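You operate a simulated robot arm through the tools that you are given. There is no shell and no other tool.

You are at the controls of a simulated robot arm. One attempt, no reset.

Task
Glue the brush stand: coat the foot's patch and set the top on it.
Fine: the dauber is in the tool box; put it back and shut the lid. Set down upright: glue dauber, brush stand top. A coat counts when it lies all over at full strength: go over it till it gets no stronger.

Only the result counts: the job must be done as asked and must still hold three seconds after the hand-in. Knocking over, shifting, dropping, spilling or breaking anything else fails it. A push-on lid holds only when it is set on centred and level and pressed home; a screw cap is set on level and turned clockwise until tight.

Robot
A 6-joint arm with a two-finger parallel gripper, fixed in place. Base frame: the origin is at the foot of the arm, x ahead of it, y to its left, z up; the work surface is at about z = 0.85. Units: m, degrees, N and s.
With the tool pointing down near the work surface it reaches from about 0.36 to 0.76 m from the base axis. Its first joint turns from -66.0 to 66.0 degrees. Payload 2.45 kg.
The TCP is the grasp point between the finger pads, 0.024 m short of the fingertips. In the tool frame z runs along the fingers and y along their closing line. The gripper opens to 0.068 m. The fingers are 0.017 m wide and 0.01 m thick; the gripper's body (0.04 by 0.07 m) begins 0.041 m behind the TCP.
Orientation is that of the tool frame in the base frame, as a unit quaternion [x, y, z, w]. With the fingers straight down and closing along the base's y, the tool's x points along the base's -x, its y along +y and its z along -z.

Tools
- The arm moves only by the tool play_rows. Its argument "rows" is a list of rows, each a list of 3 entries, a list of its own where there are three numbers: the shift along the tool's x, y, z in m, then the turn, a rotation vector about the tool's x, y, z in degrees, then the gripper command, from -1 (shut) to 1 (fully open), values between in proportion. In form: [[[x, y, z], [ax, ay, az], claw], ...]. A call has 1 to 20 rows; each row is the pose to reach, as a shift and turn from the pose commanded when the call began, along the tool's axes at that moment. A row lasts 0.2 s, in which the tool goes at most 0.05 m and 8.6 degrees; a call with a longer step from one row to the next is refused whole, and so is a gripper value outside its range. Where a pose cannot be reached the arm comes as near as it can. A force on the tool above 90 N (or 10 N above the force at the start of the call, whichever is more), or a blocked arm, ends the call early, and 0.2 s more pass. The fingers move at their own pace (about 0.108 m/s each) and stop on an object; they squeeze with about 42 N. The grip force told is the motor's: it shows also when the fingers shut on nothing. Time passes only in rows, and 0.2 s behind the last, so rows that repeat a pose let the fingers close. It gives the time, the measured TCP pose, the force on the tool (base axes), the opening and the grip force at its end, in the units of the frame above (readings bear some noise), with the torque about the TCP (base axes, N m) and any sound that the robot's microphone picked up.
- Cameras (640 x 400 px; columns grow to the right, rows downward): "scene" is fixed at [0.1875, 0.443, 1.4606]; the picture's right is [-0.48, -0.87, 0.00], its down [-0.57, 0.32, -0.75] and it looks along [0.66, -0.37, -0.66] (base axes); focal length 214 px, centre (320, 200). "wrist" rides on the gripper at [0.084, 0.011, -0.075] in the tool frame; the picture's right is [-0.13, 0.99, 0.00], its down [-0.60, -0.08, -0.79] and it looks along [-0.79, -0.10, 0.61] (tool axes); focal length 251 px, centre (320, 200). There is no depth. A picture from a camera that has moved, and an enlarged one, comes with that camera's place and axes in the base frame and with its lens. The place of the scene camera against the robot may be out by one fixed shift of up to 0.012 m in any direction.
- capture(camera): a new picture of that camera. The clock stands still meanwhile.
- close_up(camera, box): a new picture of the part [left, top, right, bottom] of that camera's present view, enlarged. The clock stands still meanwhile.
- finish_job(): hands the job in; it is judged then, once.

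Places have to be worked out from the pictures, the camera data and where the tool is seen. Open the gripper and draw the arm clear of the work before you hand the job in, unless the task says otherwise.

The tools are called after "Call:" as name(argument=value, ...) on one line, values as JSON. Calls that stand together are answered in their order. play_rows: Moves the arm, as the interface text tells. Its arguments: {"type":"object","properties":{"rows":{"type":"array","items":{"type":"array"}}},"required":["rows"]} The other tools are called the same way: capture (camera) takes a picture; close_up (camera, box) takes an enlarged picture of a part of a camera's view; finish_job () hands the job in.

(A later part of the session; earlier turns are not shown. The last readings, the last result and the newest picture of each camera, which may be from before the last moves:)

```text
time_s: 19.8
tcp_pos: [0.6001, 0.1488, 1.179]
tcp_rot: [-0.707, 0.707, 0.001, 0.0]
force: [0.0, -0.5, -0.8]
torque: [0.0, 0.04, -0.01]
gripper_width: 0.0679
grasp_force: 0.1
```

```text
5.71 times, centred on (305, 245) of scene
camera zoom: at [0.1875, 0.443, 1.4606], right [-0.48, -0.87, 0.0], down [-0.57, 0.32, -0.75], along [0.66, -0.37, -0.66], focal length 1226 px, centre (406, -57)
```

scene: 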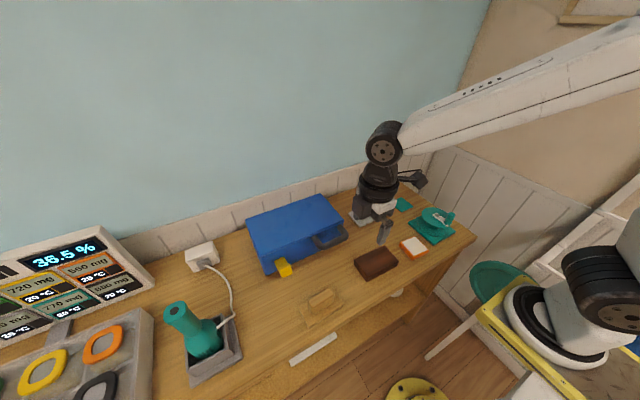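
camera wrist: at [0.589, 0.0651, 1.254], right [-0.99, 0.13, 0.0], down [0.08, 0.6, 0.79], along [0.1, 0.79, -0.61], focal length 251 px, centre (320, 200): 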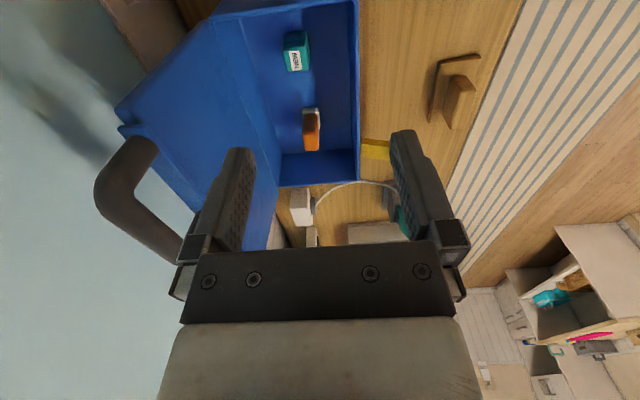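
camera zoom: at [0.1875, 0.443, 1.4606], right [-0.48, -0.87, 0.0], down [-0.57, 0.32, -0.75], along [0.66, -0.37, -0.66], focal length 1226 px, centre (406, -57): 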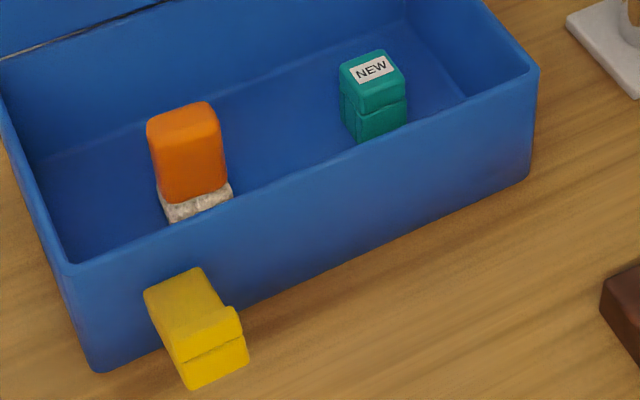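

Call:
close_up(camera="wrist", box=[260, 20, 380, 195])

Call:
close_up(camera="wrist", box=[280, 90, 340, 160])

```text
2.29 times, centred on (320, 108) of wrist
camera zoom: at [0.589, 0.0651, 1.254], right [-0.99, 0.13, 0.0], down [0.08, 0.6, 0.79], along [0.1, 0.79, -0.61], focal length 575 px, centre (320, 411)
```

zoom: 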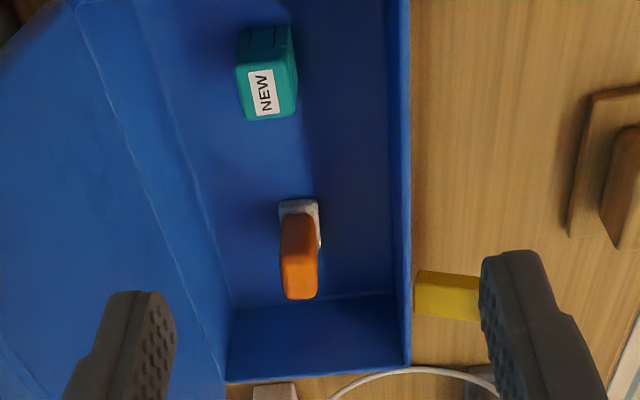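

```text
5.71 times, centred on (310, 125) of wrist
camera zoom: at [0.589, 0.0651, 1.254], right [-0.99, 0.13, 0.0], down [0.08, 0.6, 0.79], along [0.1, 0.79, -0.61], focal length 1437 px, centre (377, 629)
```

zoom: 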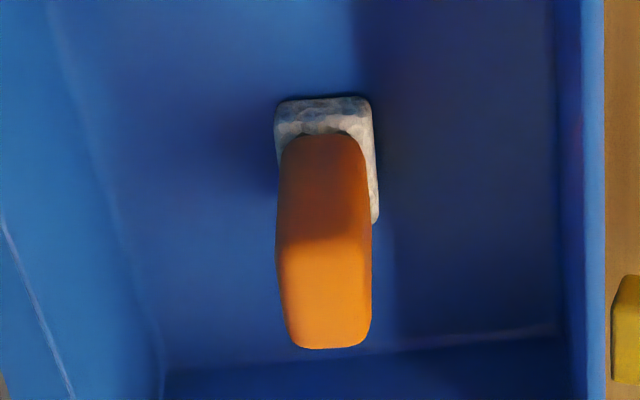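

The dauber (orange handle about 26×38 mm, top z≈0.92, on a pale pad) stands at about (0.638,0.334). I'll move above it with the fingers closing along x.

Call:
play_rows(rows=[[[-0.035, -0.008, 0.02], [0, 0, 0], 1], [[-0.07, -0.016, 0.045], [0, 0, 0], 1], [[-0.105, -0.024, 0.07], [0, 0, 0], 1], [[-0.14, -0.032, 0.095], [0, 0, 0], 1], [[-0.17, -0.038, 0.12], [0, 0, 0], 1], [[-0.185, -0.038, 0.15], [0, 0, 0], 1], [[-0.185, -0.038, 0.169], [0, 0, 0], 1]])

Call:
capture(camera="wrist")

Call:
close_up(camera="scene", box=[230, 170, 350, 280])

```text
time_s: 21.4
tcp_pos: [0.6401, 0.333, 1.0103]
tcp_rot: [-0.707, 0.707, 0.0, 0.0]
force: [-0.1, -0.2, 0.3]
torque: [-0.01, 0.0, -0.02]
gripper_width: 0.068
grasp_force: 0.1
```

```text
taken
camera wrist: at [0.628, 0.2494, 1.0858], right [-0.99, 0.13, 0.0], down [0.08, 0.6, 0.79], along [0.1, 0.79, -0.61], focal length 251 px, centre (320, 200)
```

wrist: 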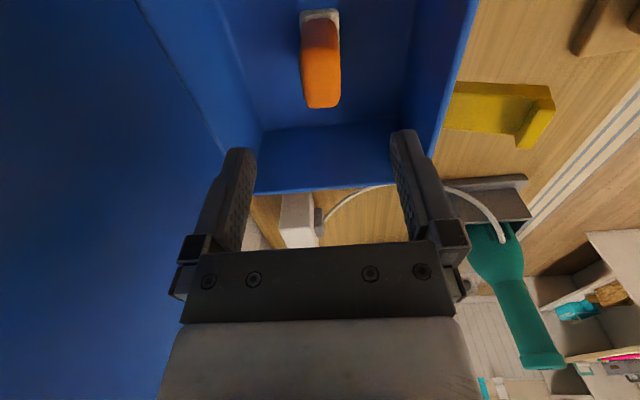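

```text
3.64 times, centred on (290, 225) of scene
camera zoom: at [0.1875, 0.443, 1.4606], right [-0.48, -0.87, 0.0], down [-0.57, 0.32, -0.75], along [0.66, -0.37, -0.66], focal length 780 px, centre (429, 109)
```

zoom: 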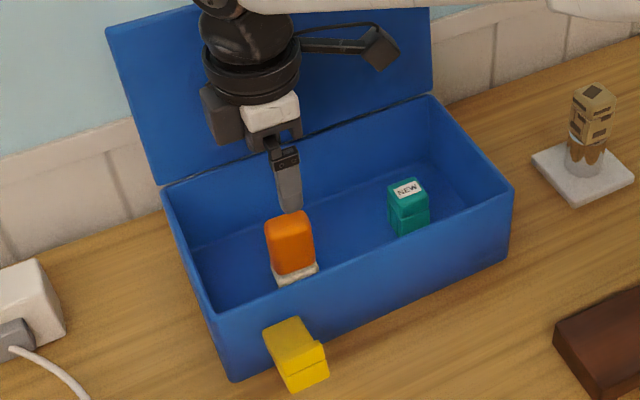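

Call:
close_up(camera="wrist", box=[240, 0, 440, 125])

```text
3.20 times, centred on (340, 62) of wrist
camera zoom: at [0.628, 0.2494, 1.0858], right [-0.99, 0.13, 0.0], down [0.08, 0.6, 0.79], along [0.1, 0.79, -0.61], focal length 805 px, centre (256, 640)
```

zoom: 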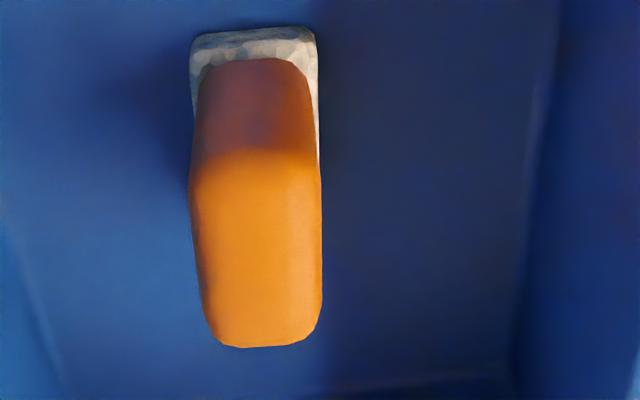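

Triangulation puts the handle's centre at (0.638,0.333), its top at z≈0.925 and its bottom at z≈0.857. I'll descend to TCP z≈0.902 and close.

Call:
play_rows(rows=[[[0, 0.002, 0.03], [0, 0, 0], 1], [[0, 0.002, 0.06], [0, 0, 0], 1], [[0, 0.002, 0.085], [0, 0, 0], 1], [[0, 0.002, 0.1], [0, 0, 0], 1], [[0, 0.002, 0.108], [0, 0, 0], 1], [[0, 0.002, 0.108], [0, 0, 0], 0.2], [[0, 0.002, 0.108], [0, 0, 0], -0.5], [[0, 0.002, 0.108], [0, 0, 0], -1], [[0, 0.002, 0.108], [0, 0, 0], -1]])

Call:
capture(camera="wrist")

Call:
close_up(camera="scene", box=[230, 170, 350, 280])

```text
time_s: 23.4
tcp_pos: [0.6357, 0.3342, 0.9023]
tcp_rot: [0.707, -0.707, 0.001, 0.0]
force: [-0.3, 0.8, -0.1]
torque: [0.03, -0.07, 0.01]
gripper_width: 0.0254
grasp_force: 40.7
```

```text
taken
camera wrist: at [0.6254, 0.2497, 0.9768], right [-0.99, 0.13, 0.0], down [0.08, 0.6, 0.79], along [0.1, 0.79, -0.61], focal length 251 px, centre (320, 200)
```

wrist: 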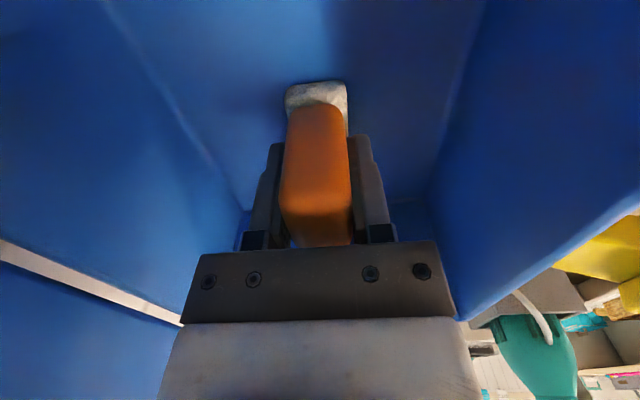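

```text
3.64 times, centred on (290, 225) of scene
camera zoom: at [0.1875, 0.443, 1.4606], right [-0.48, -0.87, 0.0], down [-0.57, 0.32, -0.75], along [0.66, -0.37, -0.66], focal length 780 px, centre (429, 109)
```

zoom: 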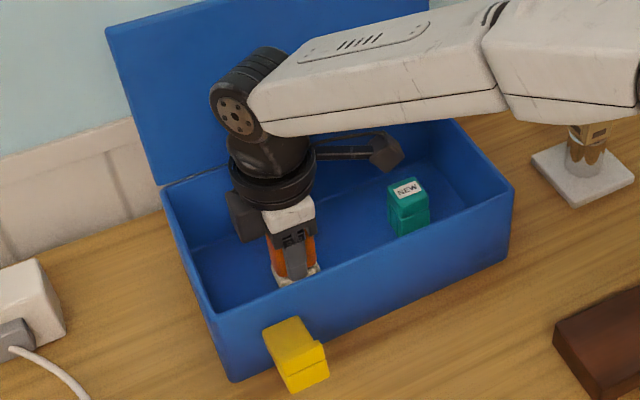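

The dauber is gripped (width 25.4 mm). Its place in the box is TCP (0.636,0.334,0.902). The foot's patch is about 58×60 mm at (0.414,−0.046,0.873), turned about −6°. I'll lift out and carry the dauber over it.

Call:
play_rows(rows=[[[0, 0, -0.03], [0, 0, 0], -1], [[0, 0, -0.07], [0, 0, 0], -1], [[0, 0, -0.115], [0, 0, 0], -1], [[0, 0, -0.16], [0, 0, 0], -1], [[0.02, 0.012, -0.19], [0, 0, 0], -1], [[0.057, 0.033, -0.19], [0, 0, 0], -1], [[0.095, 0.055, -0.19], [0, 0, 0], -1], [[0.133, 0.078, -0.19], [0, 0, 0], -1], [[0.171, 0.1, -0.19], [0, 0, 0], -1], [[0.209, 0.122, -0.19], [0, 0, 0], -1], [[0.247, 0.144, -0.19], [0, 0, 0], -1], [[0.285, 0.166, -0.19], [0, 0, 0], -1], [[0.323, 0.188, -0.18], [0, 0, 0], -1], [[0.356, 0.208, -0.16], [0, 0, 0], -1], [[0.3802, 0.2217, -0.14], [0, 0, 0], -1]])

Call:
capture(camera="wrist")

Call:
close_up(camera="scene", box=[330, 170, 490, 290])

```text
time_s: 26.6
tcp_pos: [0.4143, -0.0484, 1.0407]
tcp_rot: [-0.707, 0.707, 0.0, 0.0]
force: [-0.4, 0.2, -0.4]
torque: [0.0, -0.02, 0.0]
gripper_width: 0.0249
grasp_force: 40.8
```

```text
taken
camera wrist: at [0.4019, -0.1315, 1.1151], right [-0.99, 0.13, 0.0], down [0.08, 0.6, 0.79], along [0.1, 0.79, -0.61], focal length 251 px, centre (320, 200)
```

wrist: 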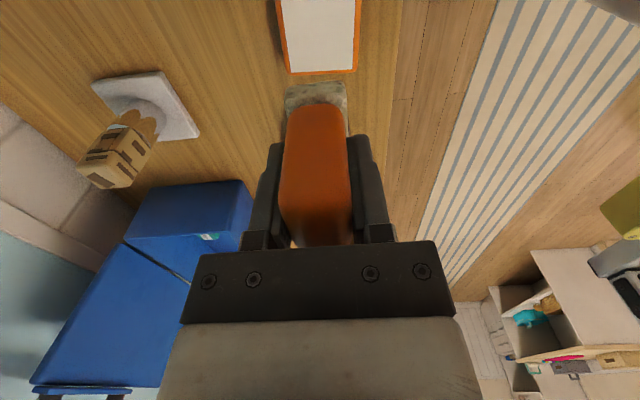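

```text
3.33 times, centred on (410, 230) of scene
camera zoom: at [0.1875, 0.443, 1.4606], right [-0.48, -0.87, 0.0], down [-0.57, 0.32, -0.75], along [0.66, -0.37, -0.66], focal length 715 px, centre (20, 100)
```

zoom: 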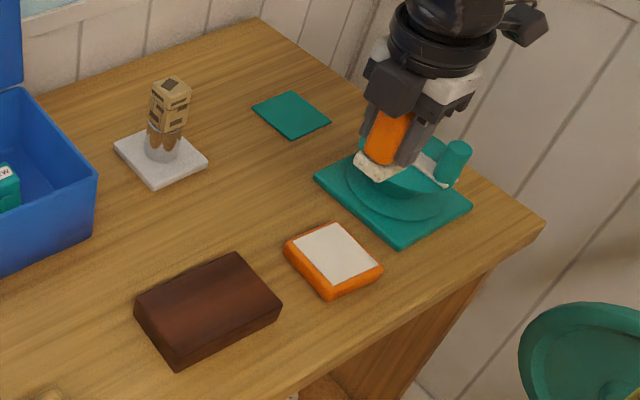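

The wrist camera would come close to the teal crank in this orientation, so I'll yaw the tool back (+96°, aligned with the foot) while high. First I'll zoom in on the foot's edge to refine its position.

Call:
close_up(camera="wrist", box=[250, 0, 390, 110])

Call:
play_rows(rows=[[[0, 0, 0], [0, 0, 8], -1], [[0, 0, 0], [0, 0, 16], -1], [[0, 0, 0], [0, 0, 24], -1], [[0, 0, 0], [0, 0, 32], -1], [[0, 0, 0], [0, 0, 40], -1], [[0, 0, 0], [0, 0, 48], -1], [[0, 0, 0], [0, 0, 56], -1], [[0, 0, 0], [0, 0, 64], -1], [[0, 0, 0], [0, 0, 72], -1], [[0, 0, 0], [0, 0, 80], -1], [[0, 0, 0], [0, 0, 88], -1], [[0, 0, 0], [0, 0, 96], -1]])

Call:
capture(camera="wrist")

Call:
close_up(camera="scene", box=[330, 170, 490, 290])

```text
3.64 times, centred on (320, 55) of wrist
camera zoom: at [0.4019, -0.1315, 1.1151], right [-0.99, 0.13, 0.0], down [0.08, 0.6, 0.79], along [0.1, 0.79, -0.61], focal length 914 px, centre (320, 727)
```

zoom: 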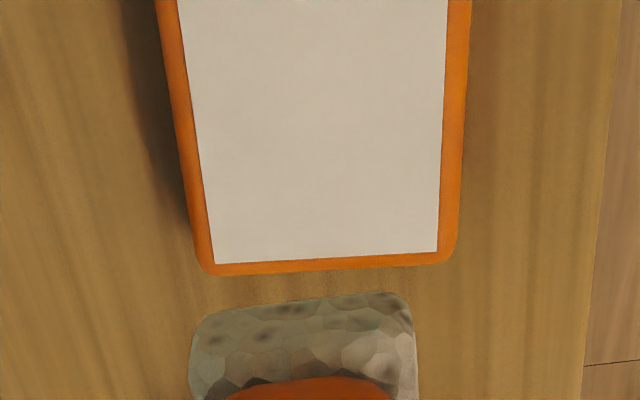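

```text
time_s: 29.2
tcp_pos: [0.4148, -0.046, 1.0429]
tcp_rot: [0.053, 0.999, -0.001, -0.001]
force: [0.2, -0.1, 0.4]
torque: [-0.02, -0.03, 0.05]
gripper_width: 0.0253
grasp_force: 40.6
```

```text
taken
camera wrist: at [0.3317, -0.026, 1.1165], right [0.23, 0.97, 0.0], down [0.59, -0.14, 0.79], along [0.77, -0.19, -0.61], focal length 251 px, centre (320, 200)
```

wrist: 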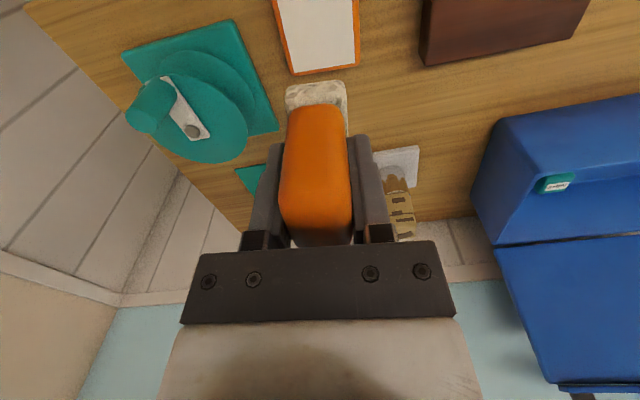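

```text
3.33 times, centred on (410, 230) of scene
camera zoom: at [0.1875, 0.443, 1.4606], right [-0.48, -0.87, 0.0], down [-0.57, 0.32, -0.75], along [0.66, -0.37, -0.66], focal length 715 px, centre (20, 100)
```

zoom: 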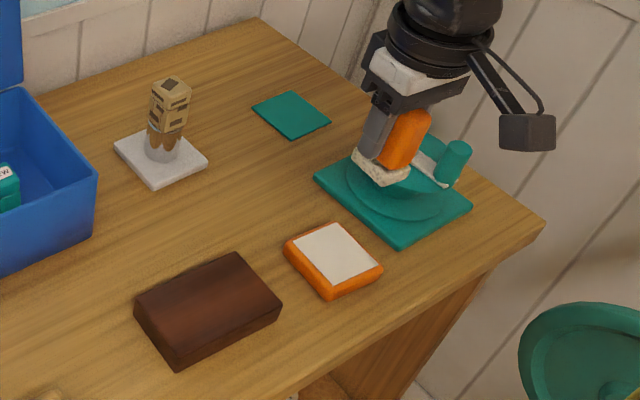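

The foot's position is confirmed to about 2 mm: centre (0.4135,−0.0465). I'll lower the dauber toward the patch, expecting contact at TCP z≈0.918.

Call:
play_rows(rows=[[[0.001, 0, 0.04], [0, 0, 0], -1], [[0.001, 0, 0.08], [0, 0, 0], -1], [[0.001, 0, 0.105], [0, 0, 0], -1], [[0.001, 0, 0.115], [0, 0, 0], -1], [[0.001, 0, 0.119], [0, 0, 0], -1]])

Call:
capture(camera="wrist")

Call:
close_up(camera="scene", box=[350, 190, 450, 290])

```text
time_s: 30.4
tcp_pos: [0.4131, -0.0462, 0.9249]
tcp_rot: [0.052, 0.999, 0.0, 0.0]
force: [-0.2, -1.0, -1.0]
torque: [-0.03, 0.04, -0.01]
gripper_width: 0.0254
grasp_force: 40.9
```

```text
taken
camera wrist: at [0.3306, -0.0261, 0.9983], right [0.23, 0.97, 0.0], down [0.59, -0.14, 0.79], along [0.77, -0.18, -0.61], focal length 251 px, centre (320, 200)
```

wrist: 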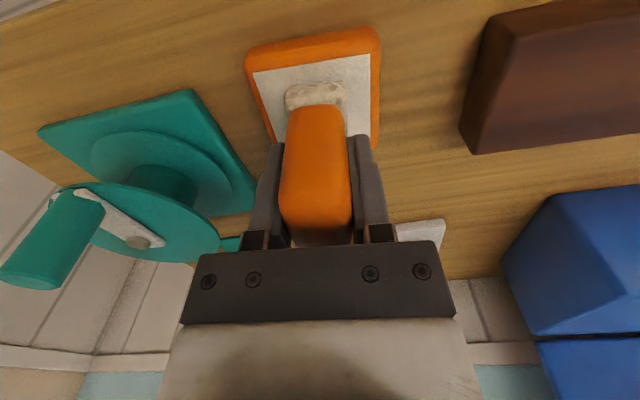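

```text
4.00 times, centred on (400, 240) of scene
camera zoom: at [0.1875, 0.443, 1.4606], right [-0.48, -0.87, 0.0], down [-0.57, 0.32, -0.75], along [0.66, -0.37, -0.66], focal length 858 px, centre (0, 40)
```

zoom: 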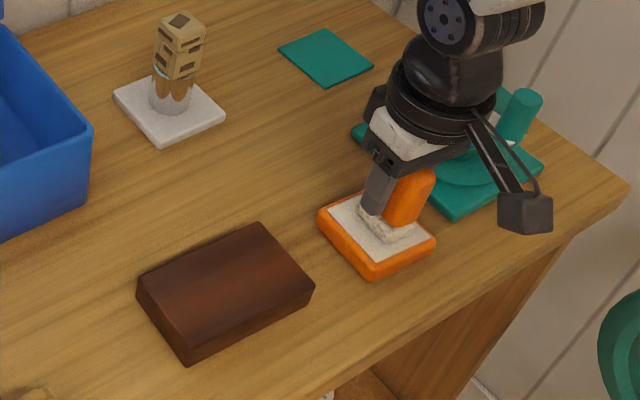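

The pad is centred over the patch and nearly touching. I'll go down in small steps.

Call:
play_rows(rows=[[[0, 0, 0.002], [0, 0, 0], -1], [[0, 0, 0.004], [0, 0, 0], -1], [[0, 0, 0.005], [0, 0, 0], -1]])

Call:
close_up(camera="wrist", box=[230, 20, 400, 140])

```text
time_s: 31.2
tcp_pos: [0.4153, -0.0467, 0.9199]
tcp_rot: [0.052, 0.999, 0.001, 0.001]
force: [0.3, -0.5, -0.5]
torque: [0.01, -0.01, -0.01]
gripper_width: 0.0254
grasp_force: 40.7
```

```text
3.33 times, centred on (315, 80) of wrist
camera zoom: at [0.3309, -0.0265, 0.9929], right [0.23, 0.97, 0.0], down [0.59, -0.14, 0.79], along [0.77, -0.18, -0.61], focal length 838 px, centre (337, 600)
```

zoom: 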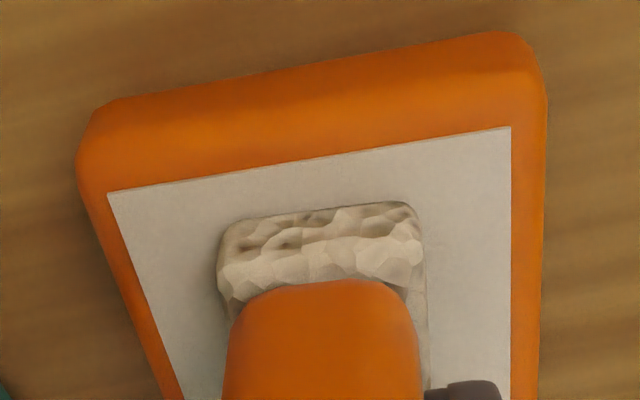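

Call:
play_rows(rows=[[[0, 0, 0.001], [0, 0, 0], -1], [[0, 0, 0.002], [0, 0, 0], -1], [[0, 0, 0.003], [0, 0, 0], -1]])

Call:
close_up(camera="wrist", box=[230, 20, 400, 140])

```text
time_s: 32.0
tcp_pos: [0.4148, -0.0479, 0.9164]
tcp_rot: [0.052, 0.999, 0.0, 0.001]
force: [-3.9, 6.5, 37.2]
torque: [0.17, 0.0, -0.02]
gripper_width: 0.0259
grasp_force: 40.9
```

```text
3.33 times, centred on (315, 80) of wrist
camera zoom: at [0.3314, -0.0269, 0.9903], right [0.23, 0.97, 0.0], down [0.59, -0.14, 0.8], along [0.77, -0.18, -0.61], focal length 838 px, centre (337, 600)
```

zoom: 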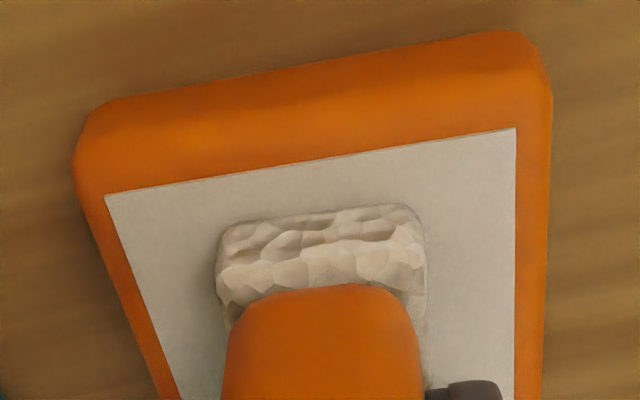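

Contact was stiff: 37 N at about 1 mm of press. I'll lift to look at the mark and use less pressure next time.

Call:
play_rows(rows=[[[0, 0, -0.002], [0, 0, 0], -1], [[0, 0, -0.02], [0, 0, 0], -1], [[-0.03, 0, -0.05], [0, 0, 0], -1], [[-0.07, 0, -0.05], [0, 0, 0], -1]])

Call:
capture(camera="wrist")

Call:
close_up(camera="scene", box=[370, 210, 450, 280])

```text
time_s: 33.0
tcp_pos: [0.4854, -0.0539, 0.9654]
tcp_rot: [0.052, 0.999, 0.0, -0.001]
force: [1.2, 0.4, -0.7]
torque: [0.04, -0.02, 0.03]
gripper_width: 0.0253
grasp_force: 40.9
```

```text
taken
camera wrist: at [0.4008, -0.0351, 1.0401], right [0.23, 0.97, 0.0], down [0.59, -0.14, 0.79], along [0.77, -0.18, -0.61], focal length 251 px, centre (320, 200)
```

wrist: 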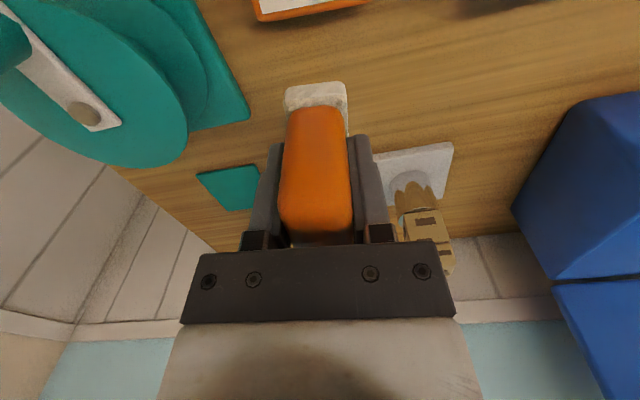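

```text
5.71 times, centred on (410, 245) of scene
camera zoom: at [0.1875, 0.443, 1.4606], right [-0.48, -0.87, 0.0], down [-0.57, 0.32, -0.75], along [0.66, -0.37, -0.66], focal length 1226 px, centre (-194, -57)
```

zoom: 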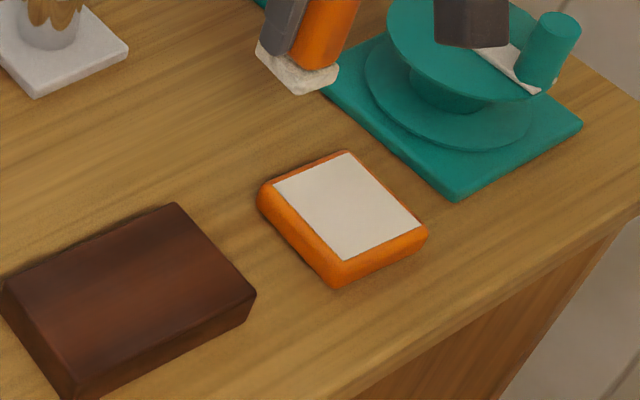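

Call:
close_up(camera="scene", box=[398, 226, 430, 248])

Call:
close_up(camera="scene", box=[395, 205, 425, 225])

```text
16.00 times, centred on (414, 237) of scene
camera zoom: at [0.1875, 0.443, 1.4606], right [-0.48, -0.87, 0.0], down [-0.57, 0.32, -0.75], along [0.66, -0.37, -0.66], focal length 3432 px, centre (-1184, -392)
```

zoom: 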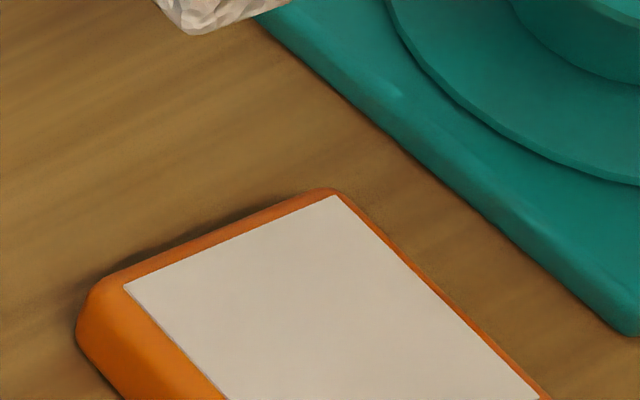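

```text
16.00 times, centred on (410, 215) of scene
camera zoom: at [0.1875, 0.443, 1.4606], right [-0.48, -0.87, 0.0], down [-0.57, 0.32, -0.75], along [0.66, -0.37, -0.66], focal length 3432 px, centre (-1120, -40)
```

zoom: 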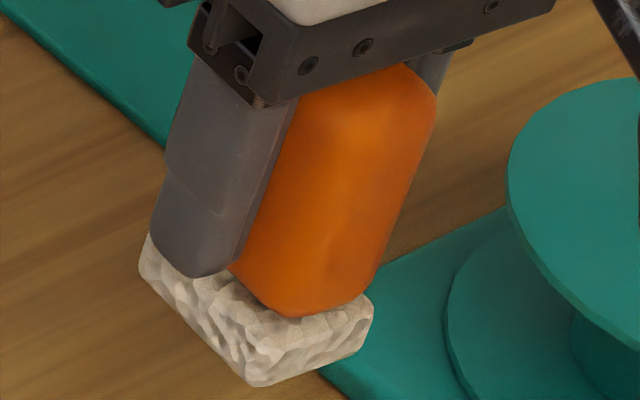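

There is no visible mark from a plain dab, so it probably needs rubbing under light pressure. I'll return to the patch with less press and stroke sideways.

Call:
play_rows(rows=[[[0.035, 0, 0], [0, 0, 0], -1], [[0.07, 0, 0.02], [0, 0, 0], -1], [[0.07, 0, 0.042], [0, 0, 0], -1], [[0.07, 0, 0.0487], [0, 0, 0], -1], [[0.07, 0.005, 0.0487], [0, 0, 0], -1], [[0.07, 0.01, 0.0487], [0, 0, 0], -1]])

Call:
close_up(camera="wrist", box=[230, 20, 400, 140])

```text
time_s: 34.4
tcp_pos: [0.4153, -0.0363, 0.9168]
tcp_rot: [0.052, 0.999, 0.0, 0.001]
force: [0.8, -2.1, 5.4]
torque: [-0.08, -0.16, -0.05]
gripper_width: 0.0251
grasp_force: 41.0
```

```text
3.33 times, centred on (315, 80) of wrist
camera zoom: at [0.332, -0.0169, 0.9909], right [0.23, 0.97, 0.0], down [0.59, -0.14, 0.79], along [0.77, -0.18, -0.61], focal length 838 px, centre (337, 600)
```

zoom: 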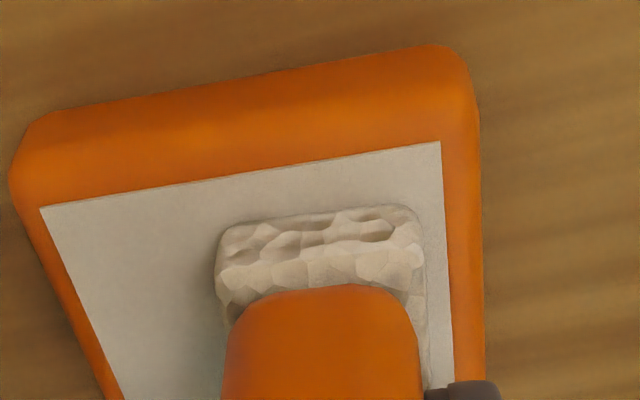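

The force is a good 5 N while sliding. I'll run a full raster over the patch, which needs about ±9 mm in x and ±14 mm in y.

Call:
play_rows(rows=[[[0, 0.005, 0], [0, 0, 0], -1], [[0.005, 0.005, 0], [0, 0, 0], -1], [[0.01, 0.005, 0], [0, 0, 0], -1], [[0.01, -0.003, 0], [0, 0, 0], -1], [[0.01, -0.01, 0], [0, 0, 0], -1], [[0.01, -0.018, 0], [0, 0, 0], -1], [[0.01, -0.025, 0], [0, 0, 0], -1], [[0.0, -0.025, 0], [0, 0, 0], -1], [[-0.01, -0.025, 0], [0, 0, 0], -1], [[-0.01, -0.018, 0], [0, 0, 0], -1], [[-0.01, -0.01, 0], [0, 0, 0], -1], [[-0.01, -0.003, 0], [0, 0, 0], -1], [[-0.01, 0.005, 0], [0, 0, 0], -1], [[0, 0.005, 0], [0, 0, 0], -1], [[0, -0.01, 0], [0, 0, 0], -1], [[0, -0.025, 0], [0, 0, 0], -1]])

Call:
close_up(camera="wrist", box=[230, 20, 400, 140])

Call:
close_up(camera="scene", box=[380, 220, 440, 265])

```text
time_s: 37.8
tcp_pos: [0.4115, -0.061, 0.9167]
tcp_rot: [0.052, 0.999, 0.0, 0.001]
force: [0.2, 4.1, 10.7]
torque: [0.17, -0.21, 0.05]
gripper_width: 0.0253
grasp_force: 40.4
```

```text
3.33 times, centred on (315, 80) of wrist
camera zoom: at [0.3287, -0.0409, 0.9907], right [0.23, 0.97, 0.0], down [0.59, -0.14, 0.79], along [0.77, -0.18, -0.61], focal length 838 px, centre (337, 600)
```

zoom: 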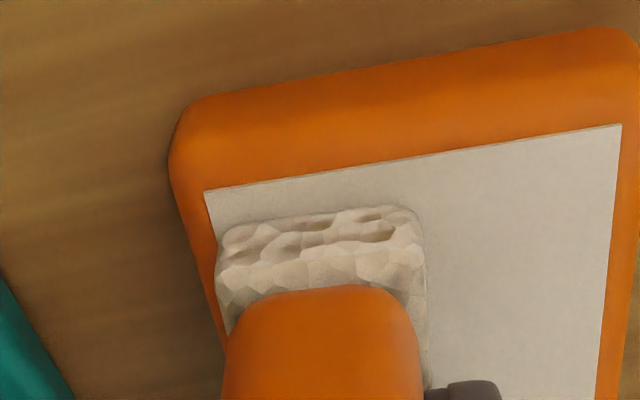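

```text
8.89 times, centred on (410, 242) of scene
camera zoom: at [0.1874, 0.4431, 1.4606], right [-0.48, -0.87, 0.0], down [-0.57, 0.32, -0.75], along [0.66, -0.37, -0.66], focal length 1906 px, centre (-480, -178)
```

zoom: 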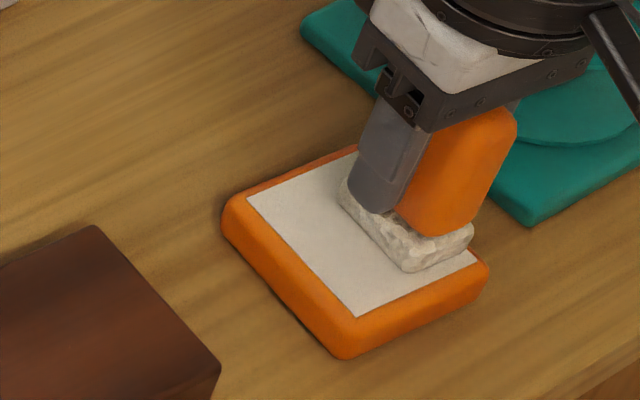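

No obvious colour change yet. I'll lift the dauber well away and compare the patch with the earlier pictures.

Call:
play_rows(rows=[[[0, 0.0, -0.005], [0, 0, 0], -1], [[0, 0.0, -0.05], [0, 0, 0], -1], [[-0.035, 0.01, -0.06], [0, 0, 0], -1], [[-0.075, 0.02, -0.06], [0, 0, 0], -1], [[-0.11, 0.02, -0.08], [0, 0, 0], -1]])

Call:
close_up(camera="scene", box=[340, 170, 490, 280])

Call:
close_up(camera="scene", box=[395, 230, 435, 262])

Call:
close_up(camera="scene", box=[350, 240, 405, 285])

```text
time_s: 39.0
tcp_pos: [0.5225, -0.0549, 0.9991]
tcp_rot: [0.052, 0.999, 0.0, 0.0]
force: [0.0, 0.6, -0.6]
torque: [0.03, 0.0, -0.02]
gripper_width: 0.0253
grasp_force: 40.3
```

```text
3.64 times, centred on (415, 225) of scene
camera zoom: at [0.1875, 0.443, 1.4606], right [-0.48, -0.87, 0.0], down [-0.57, 0.32, -0.75], along [0.66, -0.37, -0.66], focal length 780 px, centre (-26, 109)
```

zoom: 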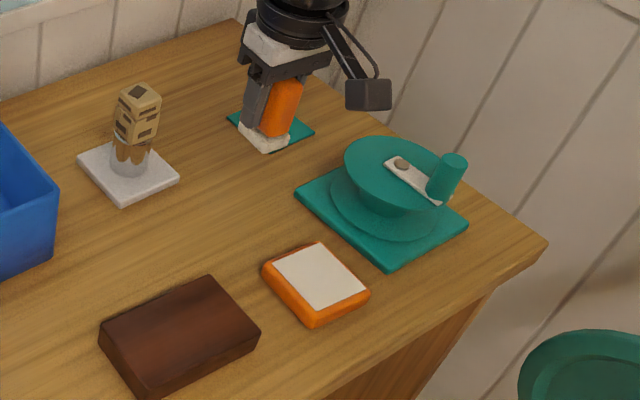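

```text
12.50 times, centred on (415, 246) of scene
camera zoom: at [0.1875, 0.443, 1.4606], right [-0.48, -0.87, 0.0], down [-0.57, 0.32, -0.75], along [0.66, -0.37, -0.66], focal length 2681 px, centre (-868, -375)
```

zoom: 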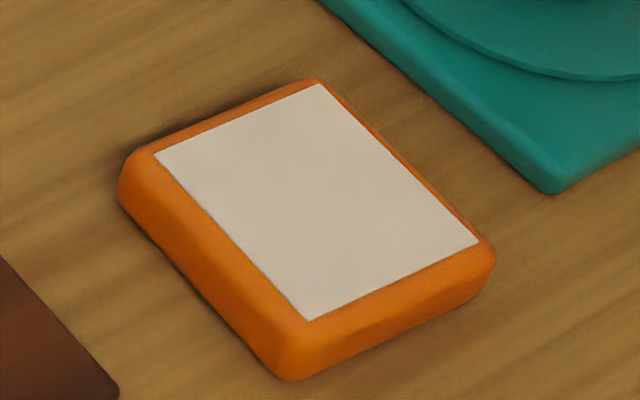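

```text
8.89 times, centred on (378, 262) of scene
camera zoom: at [0.1875, 0.443, 1.4606], right [-0.48, -0.87, 0.0], down [-0.57, 0.32, -0.75], along [0.66, -0.37, -0.66], focal length 1906 px, centre (-191, -356)
```

zoom: 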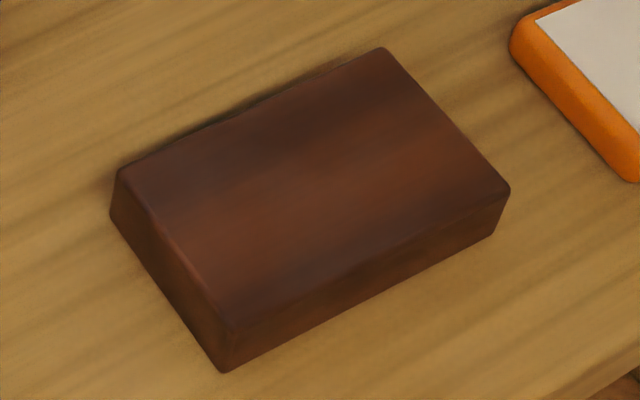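

The patch looks unchanged. Before going on I'll look more closely at the other objects, to be sure which is the foot and whether the pad has any glue on it.

Call:
capture(camera="wrist")

Call:
close_up(camera="wrist", box=[340, 100, 540, 250])

Call:
close_up(camera="scene", box=[390, 190, 425, 215])

Call:
close_up(camera="scene", box=[300, 270, 350, 320])

```text
taken
camera wrist: at [0.4403, -0.0341, 1.073], right [0.23, 0.97, 0.0], down [0.59, -0.14, 0.79], along [0.77, -0.18, -0.61], focal length 251 px, centre (320, 200)
```

wrist: 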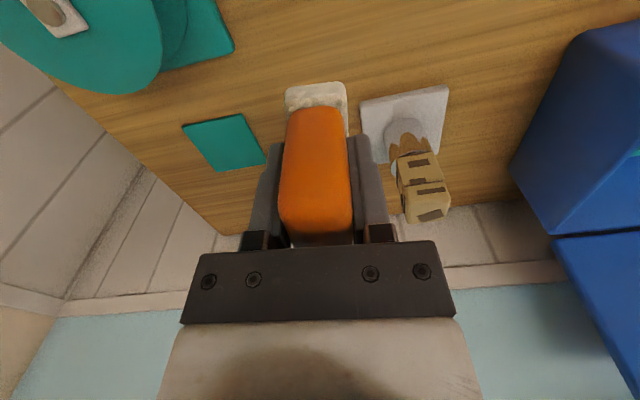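

```text
2.67 times, centred on (440, 175) of wrist
camera zoom: at [0.4403, -0.0341, 1.073], right [0.23, 0.97, 0.0], down [0.59, -0.14, 0.79], along [0.77, -0.18, -0.61], focal length 670 px, centre (0, 267)
```

zoom: 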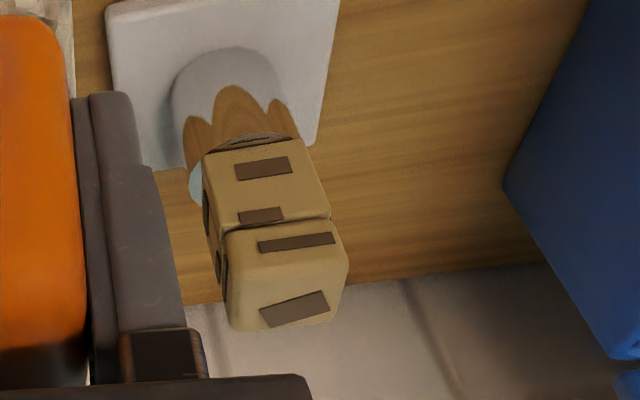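

```text
16.00 times, centred on (408, 202) of scene
camera zoom: at [0.1875, 0.443, 1.4606], right [-0.48, -0.87, 0.0], down [-0.57, 0.32, -0.75], along [0.66, -0.37, -0.66], focal length 3432 px, centre (-1080, 160)
```

zoom: 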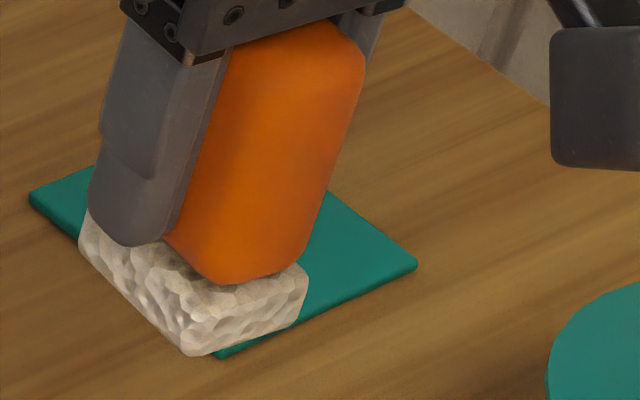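

```text
8.00 times, centred on (325, 295) of scene
camera zoom: at [0.1875, 0.443, 1.4606], right [-0.48, -0.87, 0.0], down [-0.57, 0.32, -0.75], along [0.66, -0.37, -0.66], focal length 1716 px, centre (280, -560)
```

zoom: 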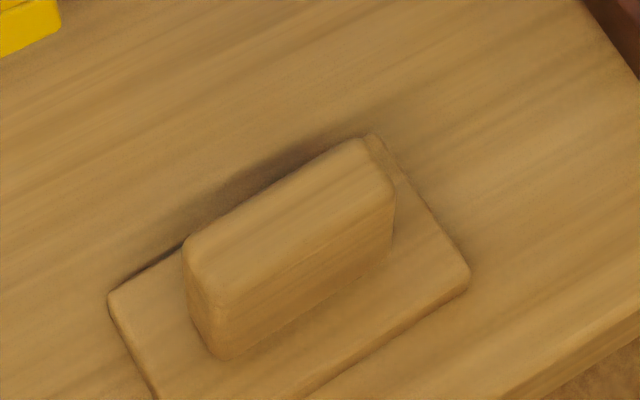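

Call:
close_up(camera="scene", box=[315, 212, 350, 237])

Call:
close_up(camera="wrist", box=[270, 70, 360, 140])

Call:
close_up(camera="scene", box=[305, 215, 340, 240])

```text
16.00 times, centred on (332, 224) of scene
camera zoom: at [0.1875, 0.443, 1.4606], right [-0.48, -0.87, 0.0], down [-0.57, 0.32, -0.75], along [0.66, -0.37, -0.66], focal length 3432 px, centre (120, -192)
```

zoom: 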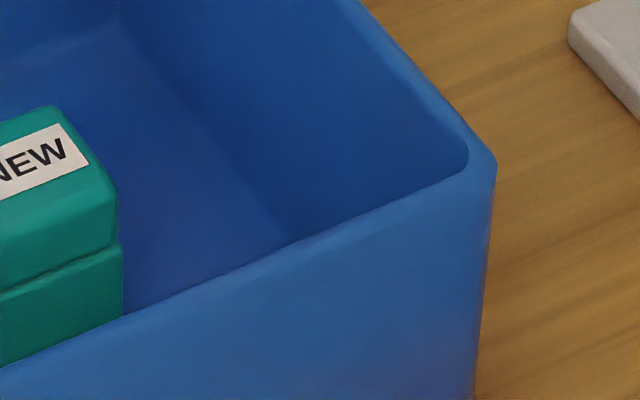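

```text
5.71 times, centred on (315, 105) of wrist
camera zoom: at [0.4403, -0.0341, 1.073], right [0.23, 0.97, 0.0], down [0.59, -0.14, 0.79], along [0.77, -0.18, -0.61], focal length 1437 px, centre (349, 743)
```

zoom: 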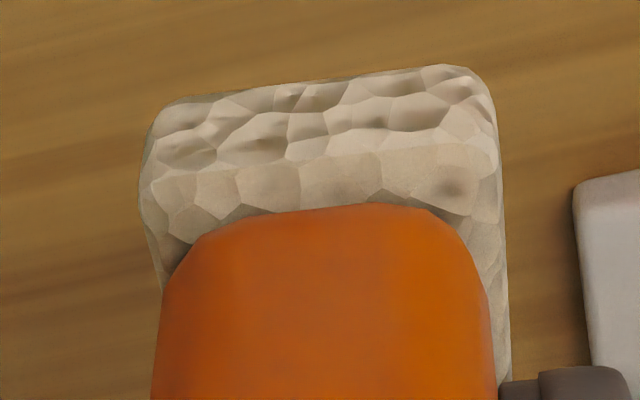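

```text
16.00 times, centred on (322, 228) of scene
camera zoom: at [0.1875, 0.443, 1.4606], right [-0.48, -0.87, 0.0], down [-0.57, 0.32, -0.75], along [0.66, -0.37, -0.66], focal length 3432 px, centre (280, -240)
```

zoom: 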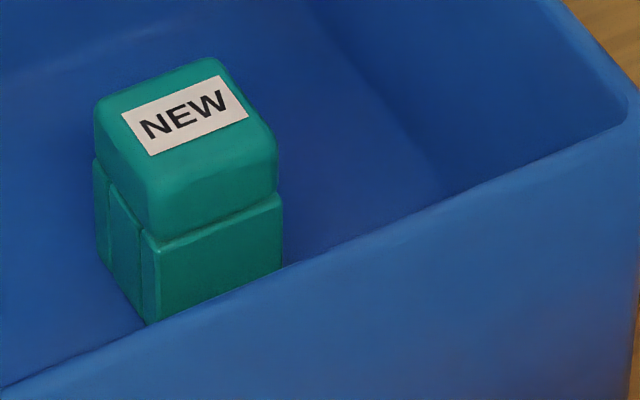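

The teal cube looks like a stamp, so the orange sponge tool should be the dauber. I'll lift it high and tilt its pad toward the scene camera to see whether there is glue on its underside.

Call:
play_rows(rows=[[[0, 0, -0.05], [0, 0, 0], -1], [[0, 0, -0.1], [0, 0, 0], -1], [[0, 0, -0.15], [0, 0, 0], -1], [[0, 0, -0.2], [0, 0, 0], -1], [[0, 0, -0.25], [0, 0, 0], -1], [[0, 0, -0.29], [-5.8, 4.8, 0], -1], [[0, 0, -0.3], [-11.5, 9.5, 0], -1], [[0, 0, -0.3], [-17.3, 14.3, 0], -1], [[0, 0, -0.3], [-23, 19, 0], -1], [[0, 0, -0.3], [-28.8, 23.8, 0], -1], [[0, 0, -0.3], [-34.6, 28.5, 0], -1]])

Call:
capture(camera="scene")

```text
time_s: 41.4
tcp_pos: [0.5198, -0.047, 1.2846]
tcp_rot: [0.049, 0.923, 0.308, -0.225]
force: [-0.7, 0.2, -0.6]
torque: [-0.01, -0.01, 0.04]
gripper_width: 0.0251
grasp_force: 40.8
out of reach, approached as far as the arm can: row 11
```

```text
taken
```

scene: 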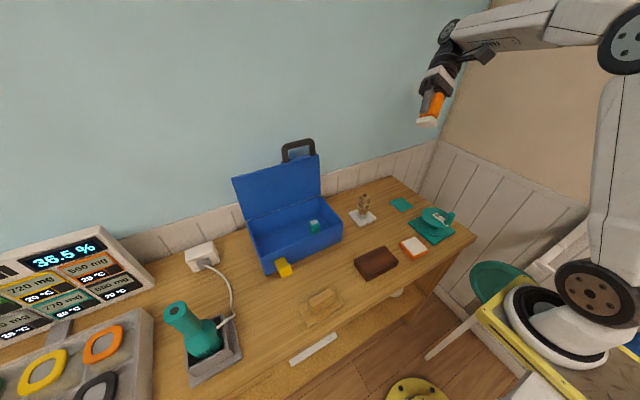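

Call:
close_up(camera="scene", box=[405, 80, 465, 140])

Call:
close_up(camera="scene", box=[340, 180, 480, 280])

```text
6.67 times, centred on (435, 110) of scene
camera zoom: at [0.1876, 0.4429, 1.4606], right [-0.48, -0.87, 0.0], down [-0.57, 0.32, -0.75], along [0.66, -0.37, -0.66], focal length 1430 px, centre (-447, 800)
```

zoom: 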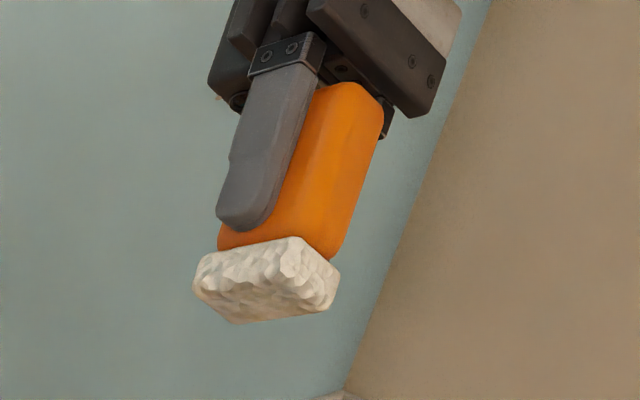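

```text
4.00 times, centred on (410, 230) of scene
camera zoom: at [0.1876, 0.4429, 1.4606], right [-0.48, -0.87, 0.0], down [-0.57, 0.32, -0.75], along [0.66, -0.37, -0.66], focal length 858 px, centre (-40, 80)
```

zoom: 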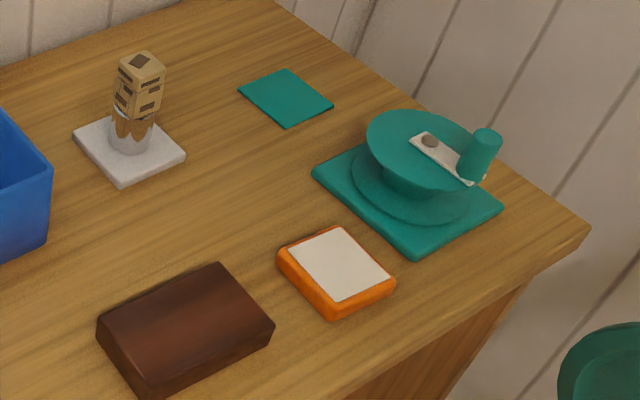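

Call:
close_up(camera="scene", box=[398, 226, 430, 248])

Call:
close_up(camera="scene", box=[350, 230, 440, 285])

Call:
close_up(camera="scene", box=[410, 105, 445, 130])

```text
16.00 times, centred on (414, 237) of scene
camera zoom: at [0.1876, 0.4429, 1.4606], right [-0.48, -0.87, 0.0], down [-0.57, 0.32, -0.75], along [0.66, -0.37, -0.66], focal length 3432 px, centre (-1184, -392)
```

zoom: 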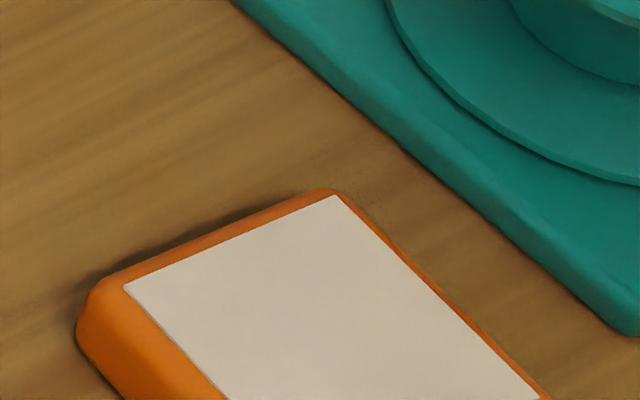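

```text
7.11 times, centred on (395, 258) of scene
camera zoom: at [0.1876, 0.4429, 1.4606], right [-0.48, -0.87, 0.0], down [-0.57, 0.32, -0.75], along [0.66, -0.37, -0.66], focal length 1525 px, centre (-213, -209)
```

zoom: 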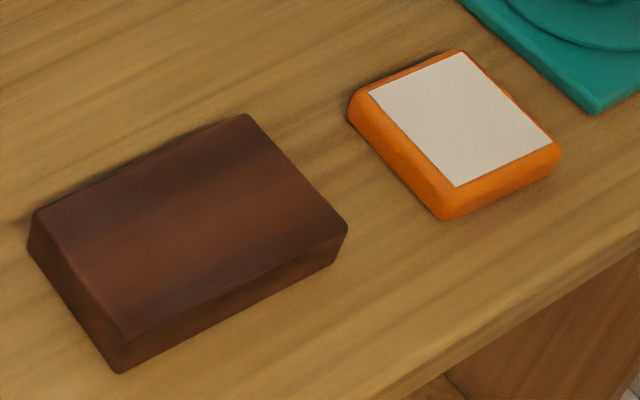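

```text
16.00 times, centred on (428, 118) of scene
camera zoom: at [0.1876, 0.4429, 1.4606], right [-0.48, -0.87, 0.0], down [-0.57, 0.32, -0.75], along [0.66, -0.37, -0.66], focal length 3432 px, centre (-1400, 1520)
```

zoom: 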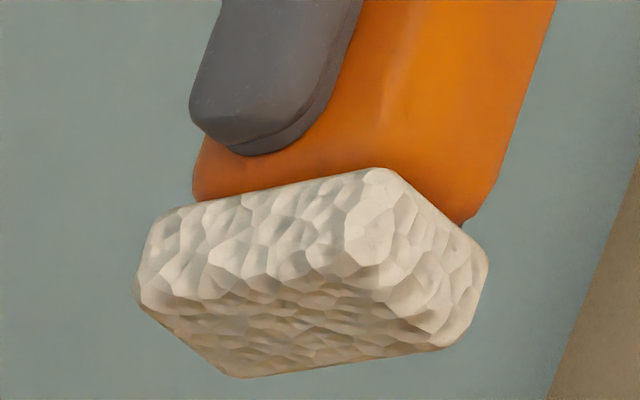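

The underside is the same cream colour, so the glue may be pale and hard to see. I'll return upright and rub just one half of the patch harder to look for contrast.

Call:
play_rows(rows=[[[0, 0, 0], [5.8, -4.8, 0], -1], [[0, 0, 0], [11.5, -9.5, 0], -1], [[0, 0, 0], [17.3, -14.3, 0], -1], [[0, 0, 0], [23, -19, 0], -1], [[0, 0, 0], [28.8, -23.8, 0], -1], [[0, 0, 0], [34.6, -28.5, 0], -1], [[0, 0, 0], [34.6, -28.5, 0], -1]])

```text
time_s: 43.0
tcp_pos: [0.5182, -0.0465, 1.2844]
tcp_rot: [0.053, 0.999, -0.001, 0.001]
force: [-0.3, -0.2, -0.7]
torque: [0.01, 0.01, -0.04]
gripper_width: 0.0255
grasp_force: 40.6
```

Call:
play_rows(rows=[[[0.02, -0.002, 0.045], [0, 0, 0], -1], [[0.04, -0.004, 0.09], [0, 0, 0], -1], [[0.06, -0.006, 0.135], [0, 0, 0], -1], [[0.08, -0.008, 0.18], [0, 0, 0], -1], [[0.1036, -0.0109, 0.22], [0, 0, 0], -1], [[0.1036, -0.0109, 0.265], [0, 0, 0], -1], [[0.1036, -0.0109, 0.305], [0, 0, 0], -1], [[0.1036, -0.0109, 0.34], [0, 0, 0], -1], [[0.1036, -0.0109, 0.357], [0, 0, 0], -1], [[0.1036, -0.0109, 0.361], [0, 0, 0], -1]])

Call:
close_up(camera="wrist", box=[230, 10, 400, 140])

```text
time_s: 45.2
tcp_pos: [0.4146, -0.0445, 0.9241]
tcp_rot: [0.053, 0.999, 0.0, 0.001]
force: [0.6, -0.3, 0.0]
torque: [-0.02, -0.01, 0.0]
gripper_width: 0.0254
grasp_force: 41.0
```

```text
3.08 times, centred on (315, 75) of wrist
camera zoom: at [0.3313, -0.0251, 0.9986], right [0.23, 0.97, 0.0], down [0.59, -0.14, 0.79], along [0.77, -0.18, -0.61], focal length 774 px, centre (335, 585)
```

zoom: 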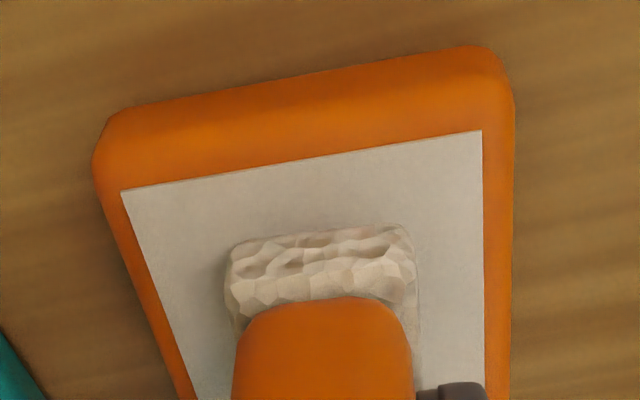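

I'll press lightly and rub only the +y half for several strokes.

Call:
play_rows(rows=[[[0, 0.012, 0.003], [0, 0, 0], -1], [[0, 0.012, 0.0065], [0, 0, 0], -1], [[0, 0.012, 0.007], [0, 0, 0], -1], [[0.006, 0.012, 0.007], [0, 0, 0], -1], [[0.011, 0.012, 0.007], [0, 0, 0], -1], [[0.005, 0.012, 0.007], [0, 0, 0], -1], [[-0.001, 0.012, 0.007], [0, 0, 0], -1], [[-0.008, 0.012, 0.007], [0, 0, 0], -1], [[-0.001, 0.012, 0.007], [0, 0, 0], -1], [[0.005, 0.012, 0.007], [0, 0, 0], -1], [[0.011, 0.012, 0.007], [0, 0, 0], -1], [[0.005, 0.012, 0.007], [0, 0, 0], -1], [[-0.001, 0.012, 0.007], [0, 0, 0], -1], [[-0.008, 0.012, 0.007], [0, 0, 0], -1], [[-0.001, 0.012, 0.007], [0, 0, 0], -1], [[0.005, 0.012, 0.007], [0, 0, 0], -1]])

Call:
close_up(camera="wrist", box=[230, 10, 400, 140])

Call:
close_up(camera="scene", box=[380, 220, 440, 265])

```text
time_s: 48.6
tcp_pos: [0.4113, -0.0343, 0.9166]
tcp_rot: [0.053, 0.999, 0.0, 0.0]
force: [0.5, 0.3, 1.0]
torque: [0.03, -0.03, 0.02]
gripper_width: 0.0253
grasp_force: 40.6
```

```text
3.08 times, centred on (315, 75) of wrist
camera zoom: at [0.3279, -0.0147, 0.9916], right [0.23, 0.97, 0.0], down [0.59, -0.14, 0.79], along [0.77, -0.18, -0.61], focal length 774 px, centre (335, 585)
```

zoom: 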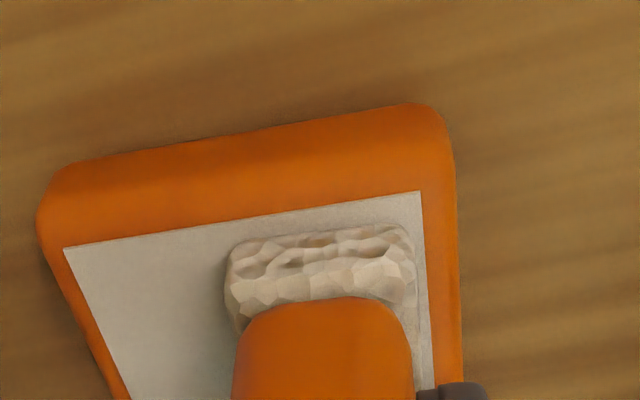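

```text
8.89 times, centred on (410, 242) of scene
camera zoom: at [0.1875, 0.443, 1.4606], right [-0.48, -0.87, 0.0], down [-0.57, 0.32, -0.75], along [0.66, -0.37, -0.66], focal length 1906 px, centre (-480, -178)
```

zoom: 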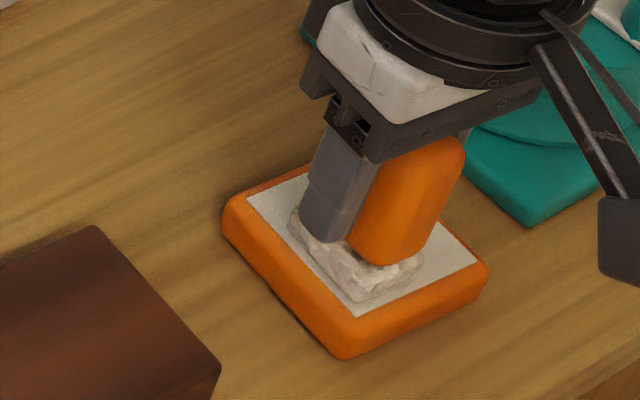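

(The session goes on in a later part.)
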